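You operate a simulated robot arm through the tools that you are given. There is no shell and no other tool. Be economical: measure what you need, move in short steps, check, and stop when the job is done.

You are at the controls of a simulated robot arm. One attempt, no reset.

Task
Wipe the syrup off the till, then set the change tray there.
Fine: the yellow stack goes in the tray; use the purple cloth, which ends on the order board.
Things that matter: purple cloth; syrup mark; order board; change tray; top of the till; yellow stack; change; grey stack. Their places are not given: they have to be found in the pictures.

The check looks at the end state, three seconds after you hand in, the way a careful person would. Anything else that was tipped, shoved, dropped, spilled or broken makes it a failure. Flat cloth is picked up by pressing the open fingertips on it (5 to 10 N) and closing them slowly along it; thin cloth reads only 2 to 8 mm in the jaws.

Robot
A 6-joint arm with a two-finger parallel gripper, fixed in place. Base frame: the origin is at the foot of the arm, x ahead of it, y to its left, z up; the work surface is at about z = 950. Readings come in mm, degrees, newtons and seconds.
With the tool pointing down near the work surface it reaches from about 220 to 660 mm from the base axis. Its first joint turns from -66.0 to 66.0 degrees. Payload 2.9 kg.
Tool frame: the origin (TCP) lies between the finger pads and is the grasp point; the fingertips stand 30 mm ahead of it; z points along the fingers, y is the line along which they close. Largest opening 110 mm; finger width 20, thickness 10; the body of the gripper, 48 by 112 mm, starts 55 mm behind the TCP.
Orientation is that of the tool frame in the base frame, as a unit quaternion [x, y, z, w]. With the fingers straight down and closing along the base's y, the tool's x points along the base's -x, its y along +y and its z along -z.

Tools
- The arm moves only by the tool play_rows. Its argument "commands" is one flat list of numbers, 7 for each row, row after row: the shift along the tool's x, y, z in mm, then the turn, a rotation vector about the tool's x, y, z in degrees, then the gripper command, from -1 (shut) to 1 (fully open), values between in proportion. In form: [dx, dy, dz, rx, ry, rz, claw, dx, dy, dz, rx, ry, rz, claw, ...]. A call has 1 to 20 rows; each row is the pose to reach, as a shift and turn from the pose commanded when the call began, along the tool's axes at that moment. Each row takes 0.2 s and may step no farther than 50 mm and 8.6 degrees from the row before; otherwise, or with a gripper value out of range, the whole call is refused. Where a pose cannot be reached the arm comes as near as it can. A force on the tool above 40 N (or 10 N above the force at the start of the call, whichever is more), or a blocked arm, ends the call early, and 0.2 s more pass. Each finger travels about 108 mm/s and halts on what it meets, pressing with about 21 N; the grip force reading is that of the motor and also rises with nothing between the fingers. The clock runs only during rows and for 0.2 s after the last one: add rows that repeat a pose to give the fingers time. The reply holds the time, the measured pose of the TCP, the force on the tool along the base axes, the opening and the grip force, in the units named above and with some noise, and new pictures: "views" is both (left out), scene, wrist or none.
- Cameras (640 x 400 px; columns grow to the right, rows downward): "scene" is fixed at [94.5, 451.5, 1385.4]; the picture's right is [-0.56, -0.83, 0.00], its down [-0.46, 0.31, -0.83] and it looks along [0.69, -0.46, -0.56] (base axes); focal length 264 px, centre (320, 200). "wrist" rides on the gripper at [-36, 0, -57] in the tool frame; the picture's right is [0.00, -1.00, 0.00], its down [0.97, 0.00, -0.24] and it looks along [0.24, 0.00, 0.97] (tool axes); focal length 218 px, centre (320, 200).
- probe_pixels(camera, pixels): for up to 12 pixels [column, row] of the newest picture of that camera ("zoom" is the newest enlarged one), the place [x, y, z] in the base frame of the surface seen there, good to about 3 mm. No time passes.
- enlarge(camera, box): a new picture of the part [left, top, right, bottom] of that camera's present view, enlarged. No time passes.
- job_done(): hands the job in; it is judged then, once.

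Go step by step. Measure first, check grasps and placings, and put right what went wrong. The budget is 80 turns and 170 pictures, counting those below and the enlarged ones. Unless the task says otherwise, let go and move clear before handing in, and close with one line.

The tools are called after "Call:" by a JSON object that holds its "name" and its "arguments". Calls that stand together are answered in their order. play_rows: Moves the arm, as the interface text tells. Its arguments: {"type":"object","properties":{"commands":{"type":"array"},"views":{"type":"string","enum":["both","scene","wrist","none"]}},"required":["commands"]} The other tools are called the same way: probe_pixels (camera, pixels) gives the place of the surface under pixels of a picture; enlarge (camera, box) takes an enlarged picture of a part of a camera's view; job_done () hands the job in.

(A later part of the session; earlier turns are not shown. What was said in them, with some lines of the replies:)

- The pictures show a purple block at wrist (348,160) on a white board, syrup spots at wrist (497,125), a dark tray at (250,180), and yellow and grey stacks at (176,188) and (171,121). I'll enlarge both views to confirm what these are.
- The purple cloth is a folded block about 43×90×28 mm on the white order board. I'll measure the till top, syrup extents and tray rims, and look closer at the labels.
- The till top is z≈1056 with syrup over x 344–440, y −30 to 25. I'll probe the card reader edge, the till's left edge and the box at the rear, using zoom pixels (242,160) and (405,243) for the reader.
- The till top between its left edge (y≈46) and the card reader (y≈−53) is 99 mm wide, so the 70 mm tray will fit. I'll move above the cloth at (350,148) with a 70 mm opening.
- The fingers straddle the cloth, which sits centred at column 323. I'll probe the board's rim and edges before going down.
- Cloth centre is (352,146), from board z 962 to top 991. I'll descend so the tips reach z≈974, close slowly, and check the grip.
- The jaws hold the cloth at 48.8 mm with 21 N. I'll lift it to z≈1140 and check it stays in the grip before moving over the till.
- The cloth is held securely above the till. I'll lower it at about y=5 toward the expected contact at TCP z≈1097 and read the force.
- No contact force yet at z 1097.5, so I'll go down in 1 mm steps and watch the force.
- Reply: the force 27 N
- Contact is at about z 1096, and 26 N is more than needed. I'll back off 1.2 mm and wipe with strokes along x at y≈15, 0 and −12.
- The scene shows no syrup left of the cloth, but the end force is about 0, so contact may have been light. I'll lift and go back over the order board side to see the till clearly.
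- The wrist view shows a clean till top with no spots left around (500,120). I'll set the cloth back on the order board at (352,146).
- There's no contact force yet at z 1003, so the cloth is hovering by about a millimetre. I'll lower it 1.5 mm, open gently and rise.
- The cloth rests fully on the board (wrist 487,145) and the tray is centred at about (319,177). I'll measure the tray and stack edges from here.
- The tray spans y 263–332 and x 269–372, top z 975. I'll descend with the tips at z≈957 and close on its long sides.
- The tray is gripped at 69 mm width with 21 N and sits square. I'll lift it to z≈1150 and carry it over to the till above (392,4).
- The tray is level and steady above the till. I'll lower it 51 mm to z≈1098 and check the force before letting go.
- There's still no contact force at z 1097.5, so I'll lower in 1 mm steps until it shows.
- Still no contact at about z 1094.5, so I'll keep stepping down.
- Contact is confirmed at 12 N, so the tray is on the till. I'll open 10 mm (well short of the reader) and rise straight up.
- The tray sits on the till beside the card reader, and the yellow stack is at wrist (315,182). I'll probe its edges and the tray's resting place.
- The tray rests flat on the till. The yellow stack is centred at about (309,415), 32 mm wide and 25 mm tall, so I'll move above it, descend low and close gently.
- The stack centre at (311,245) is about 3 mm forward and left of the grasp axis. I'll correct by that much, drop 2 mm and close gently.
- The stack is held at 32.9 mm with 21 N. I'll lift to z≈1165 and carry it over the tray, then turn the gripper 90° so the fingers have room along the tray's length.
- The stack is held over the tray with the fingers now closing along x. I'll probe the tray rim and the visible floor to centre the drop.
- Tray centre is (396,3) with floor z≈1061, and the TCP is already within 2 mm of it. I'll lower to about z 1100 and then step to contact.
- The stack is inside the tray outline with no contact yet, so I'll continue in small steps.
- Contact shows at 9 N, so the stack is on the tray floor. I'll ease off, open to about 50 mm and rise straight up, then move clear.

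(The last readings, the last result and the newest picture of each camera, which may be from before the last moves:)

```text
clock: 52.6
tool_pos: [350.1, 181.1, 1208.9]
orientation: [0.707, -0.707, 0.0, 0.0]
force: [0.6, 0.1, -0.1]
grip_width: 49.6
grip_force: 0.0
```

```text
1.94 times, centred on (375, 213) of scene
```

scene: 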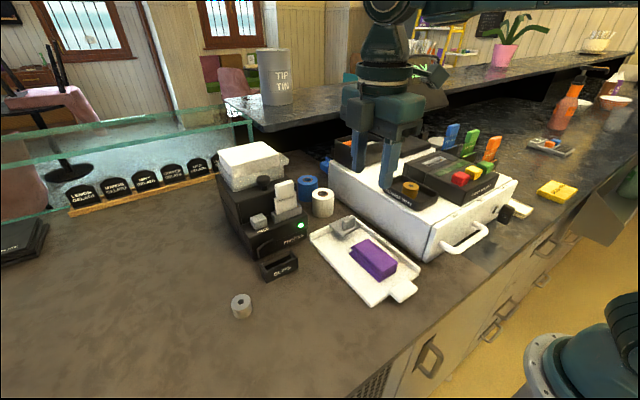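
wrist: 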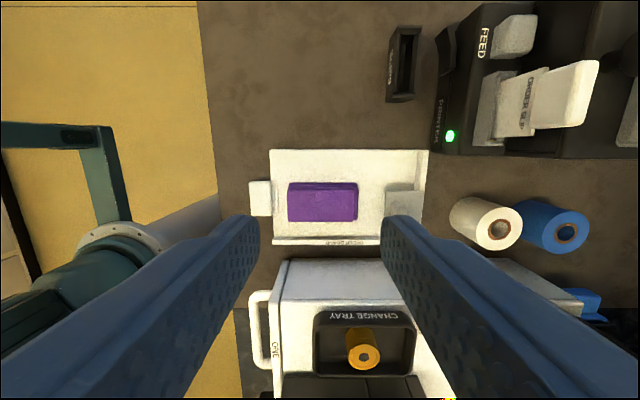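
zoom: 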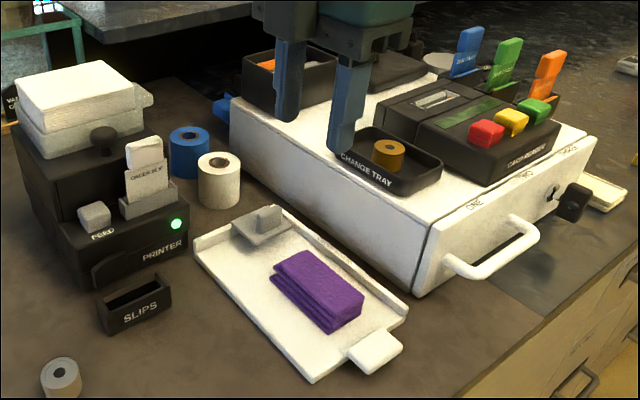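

The yellow stack stands upright in the change tray on the clean till (zoom 388,153). The cloth lies on the order board (zoom 318,290), the grey stack is untouched and the gripper is clear, so I'm handing in.

Call:
{"name": "job_done", "arguments": {}}

```text
The job is handed in.
```

I wiped the syrup off the till and set the change tray there with the yellow stack in it; the purple cloth is on the order board.
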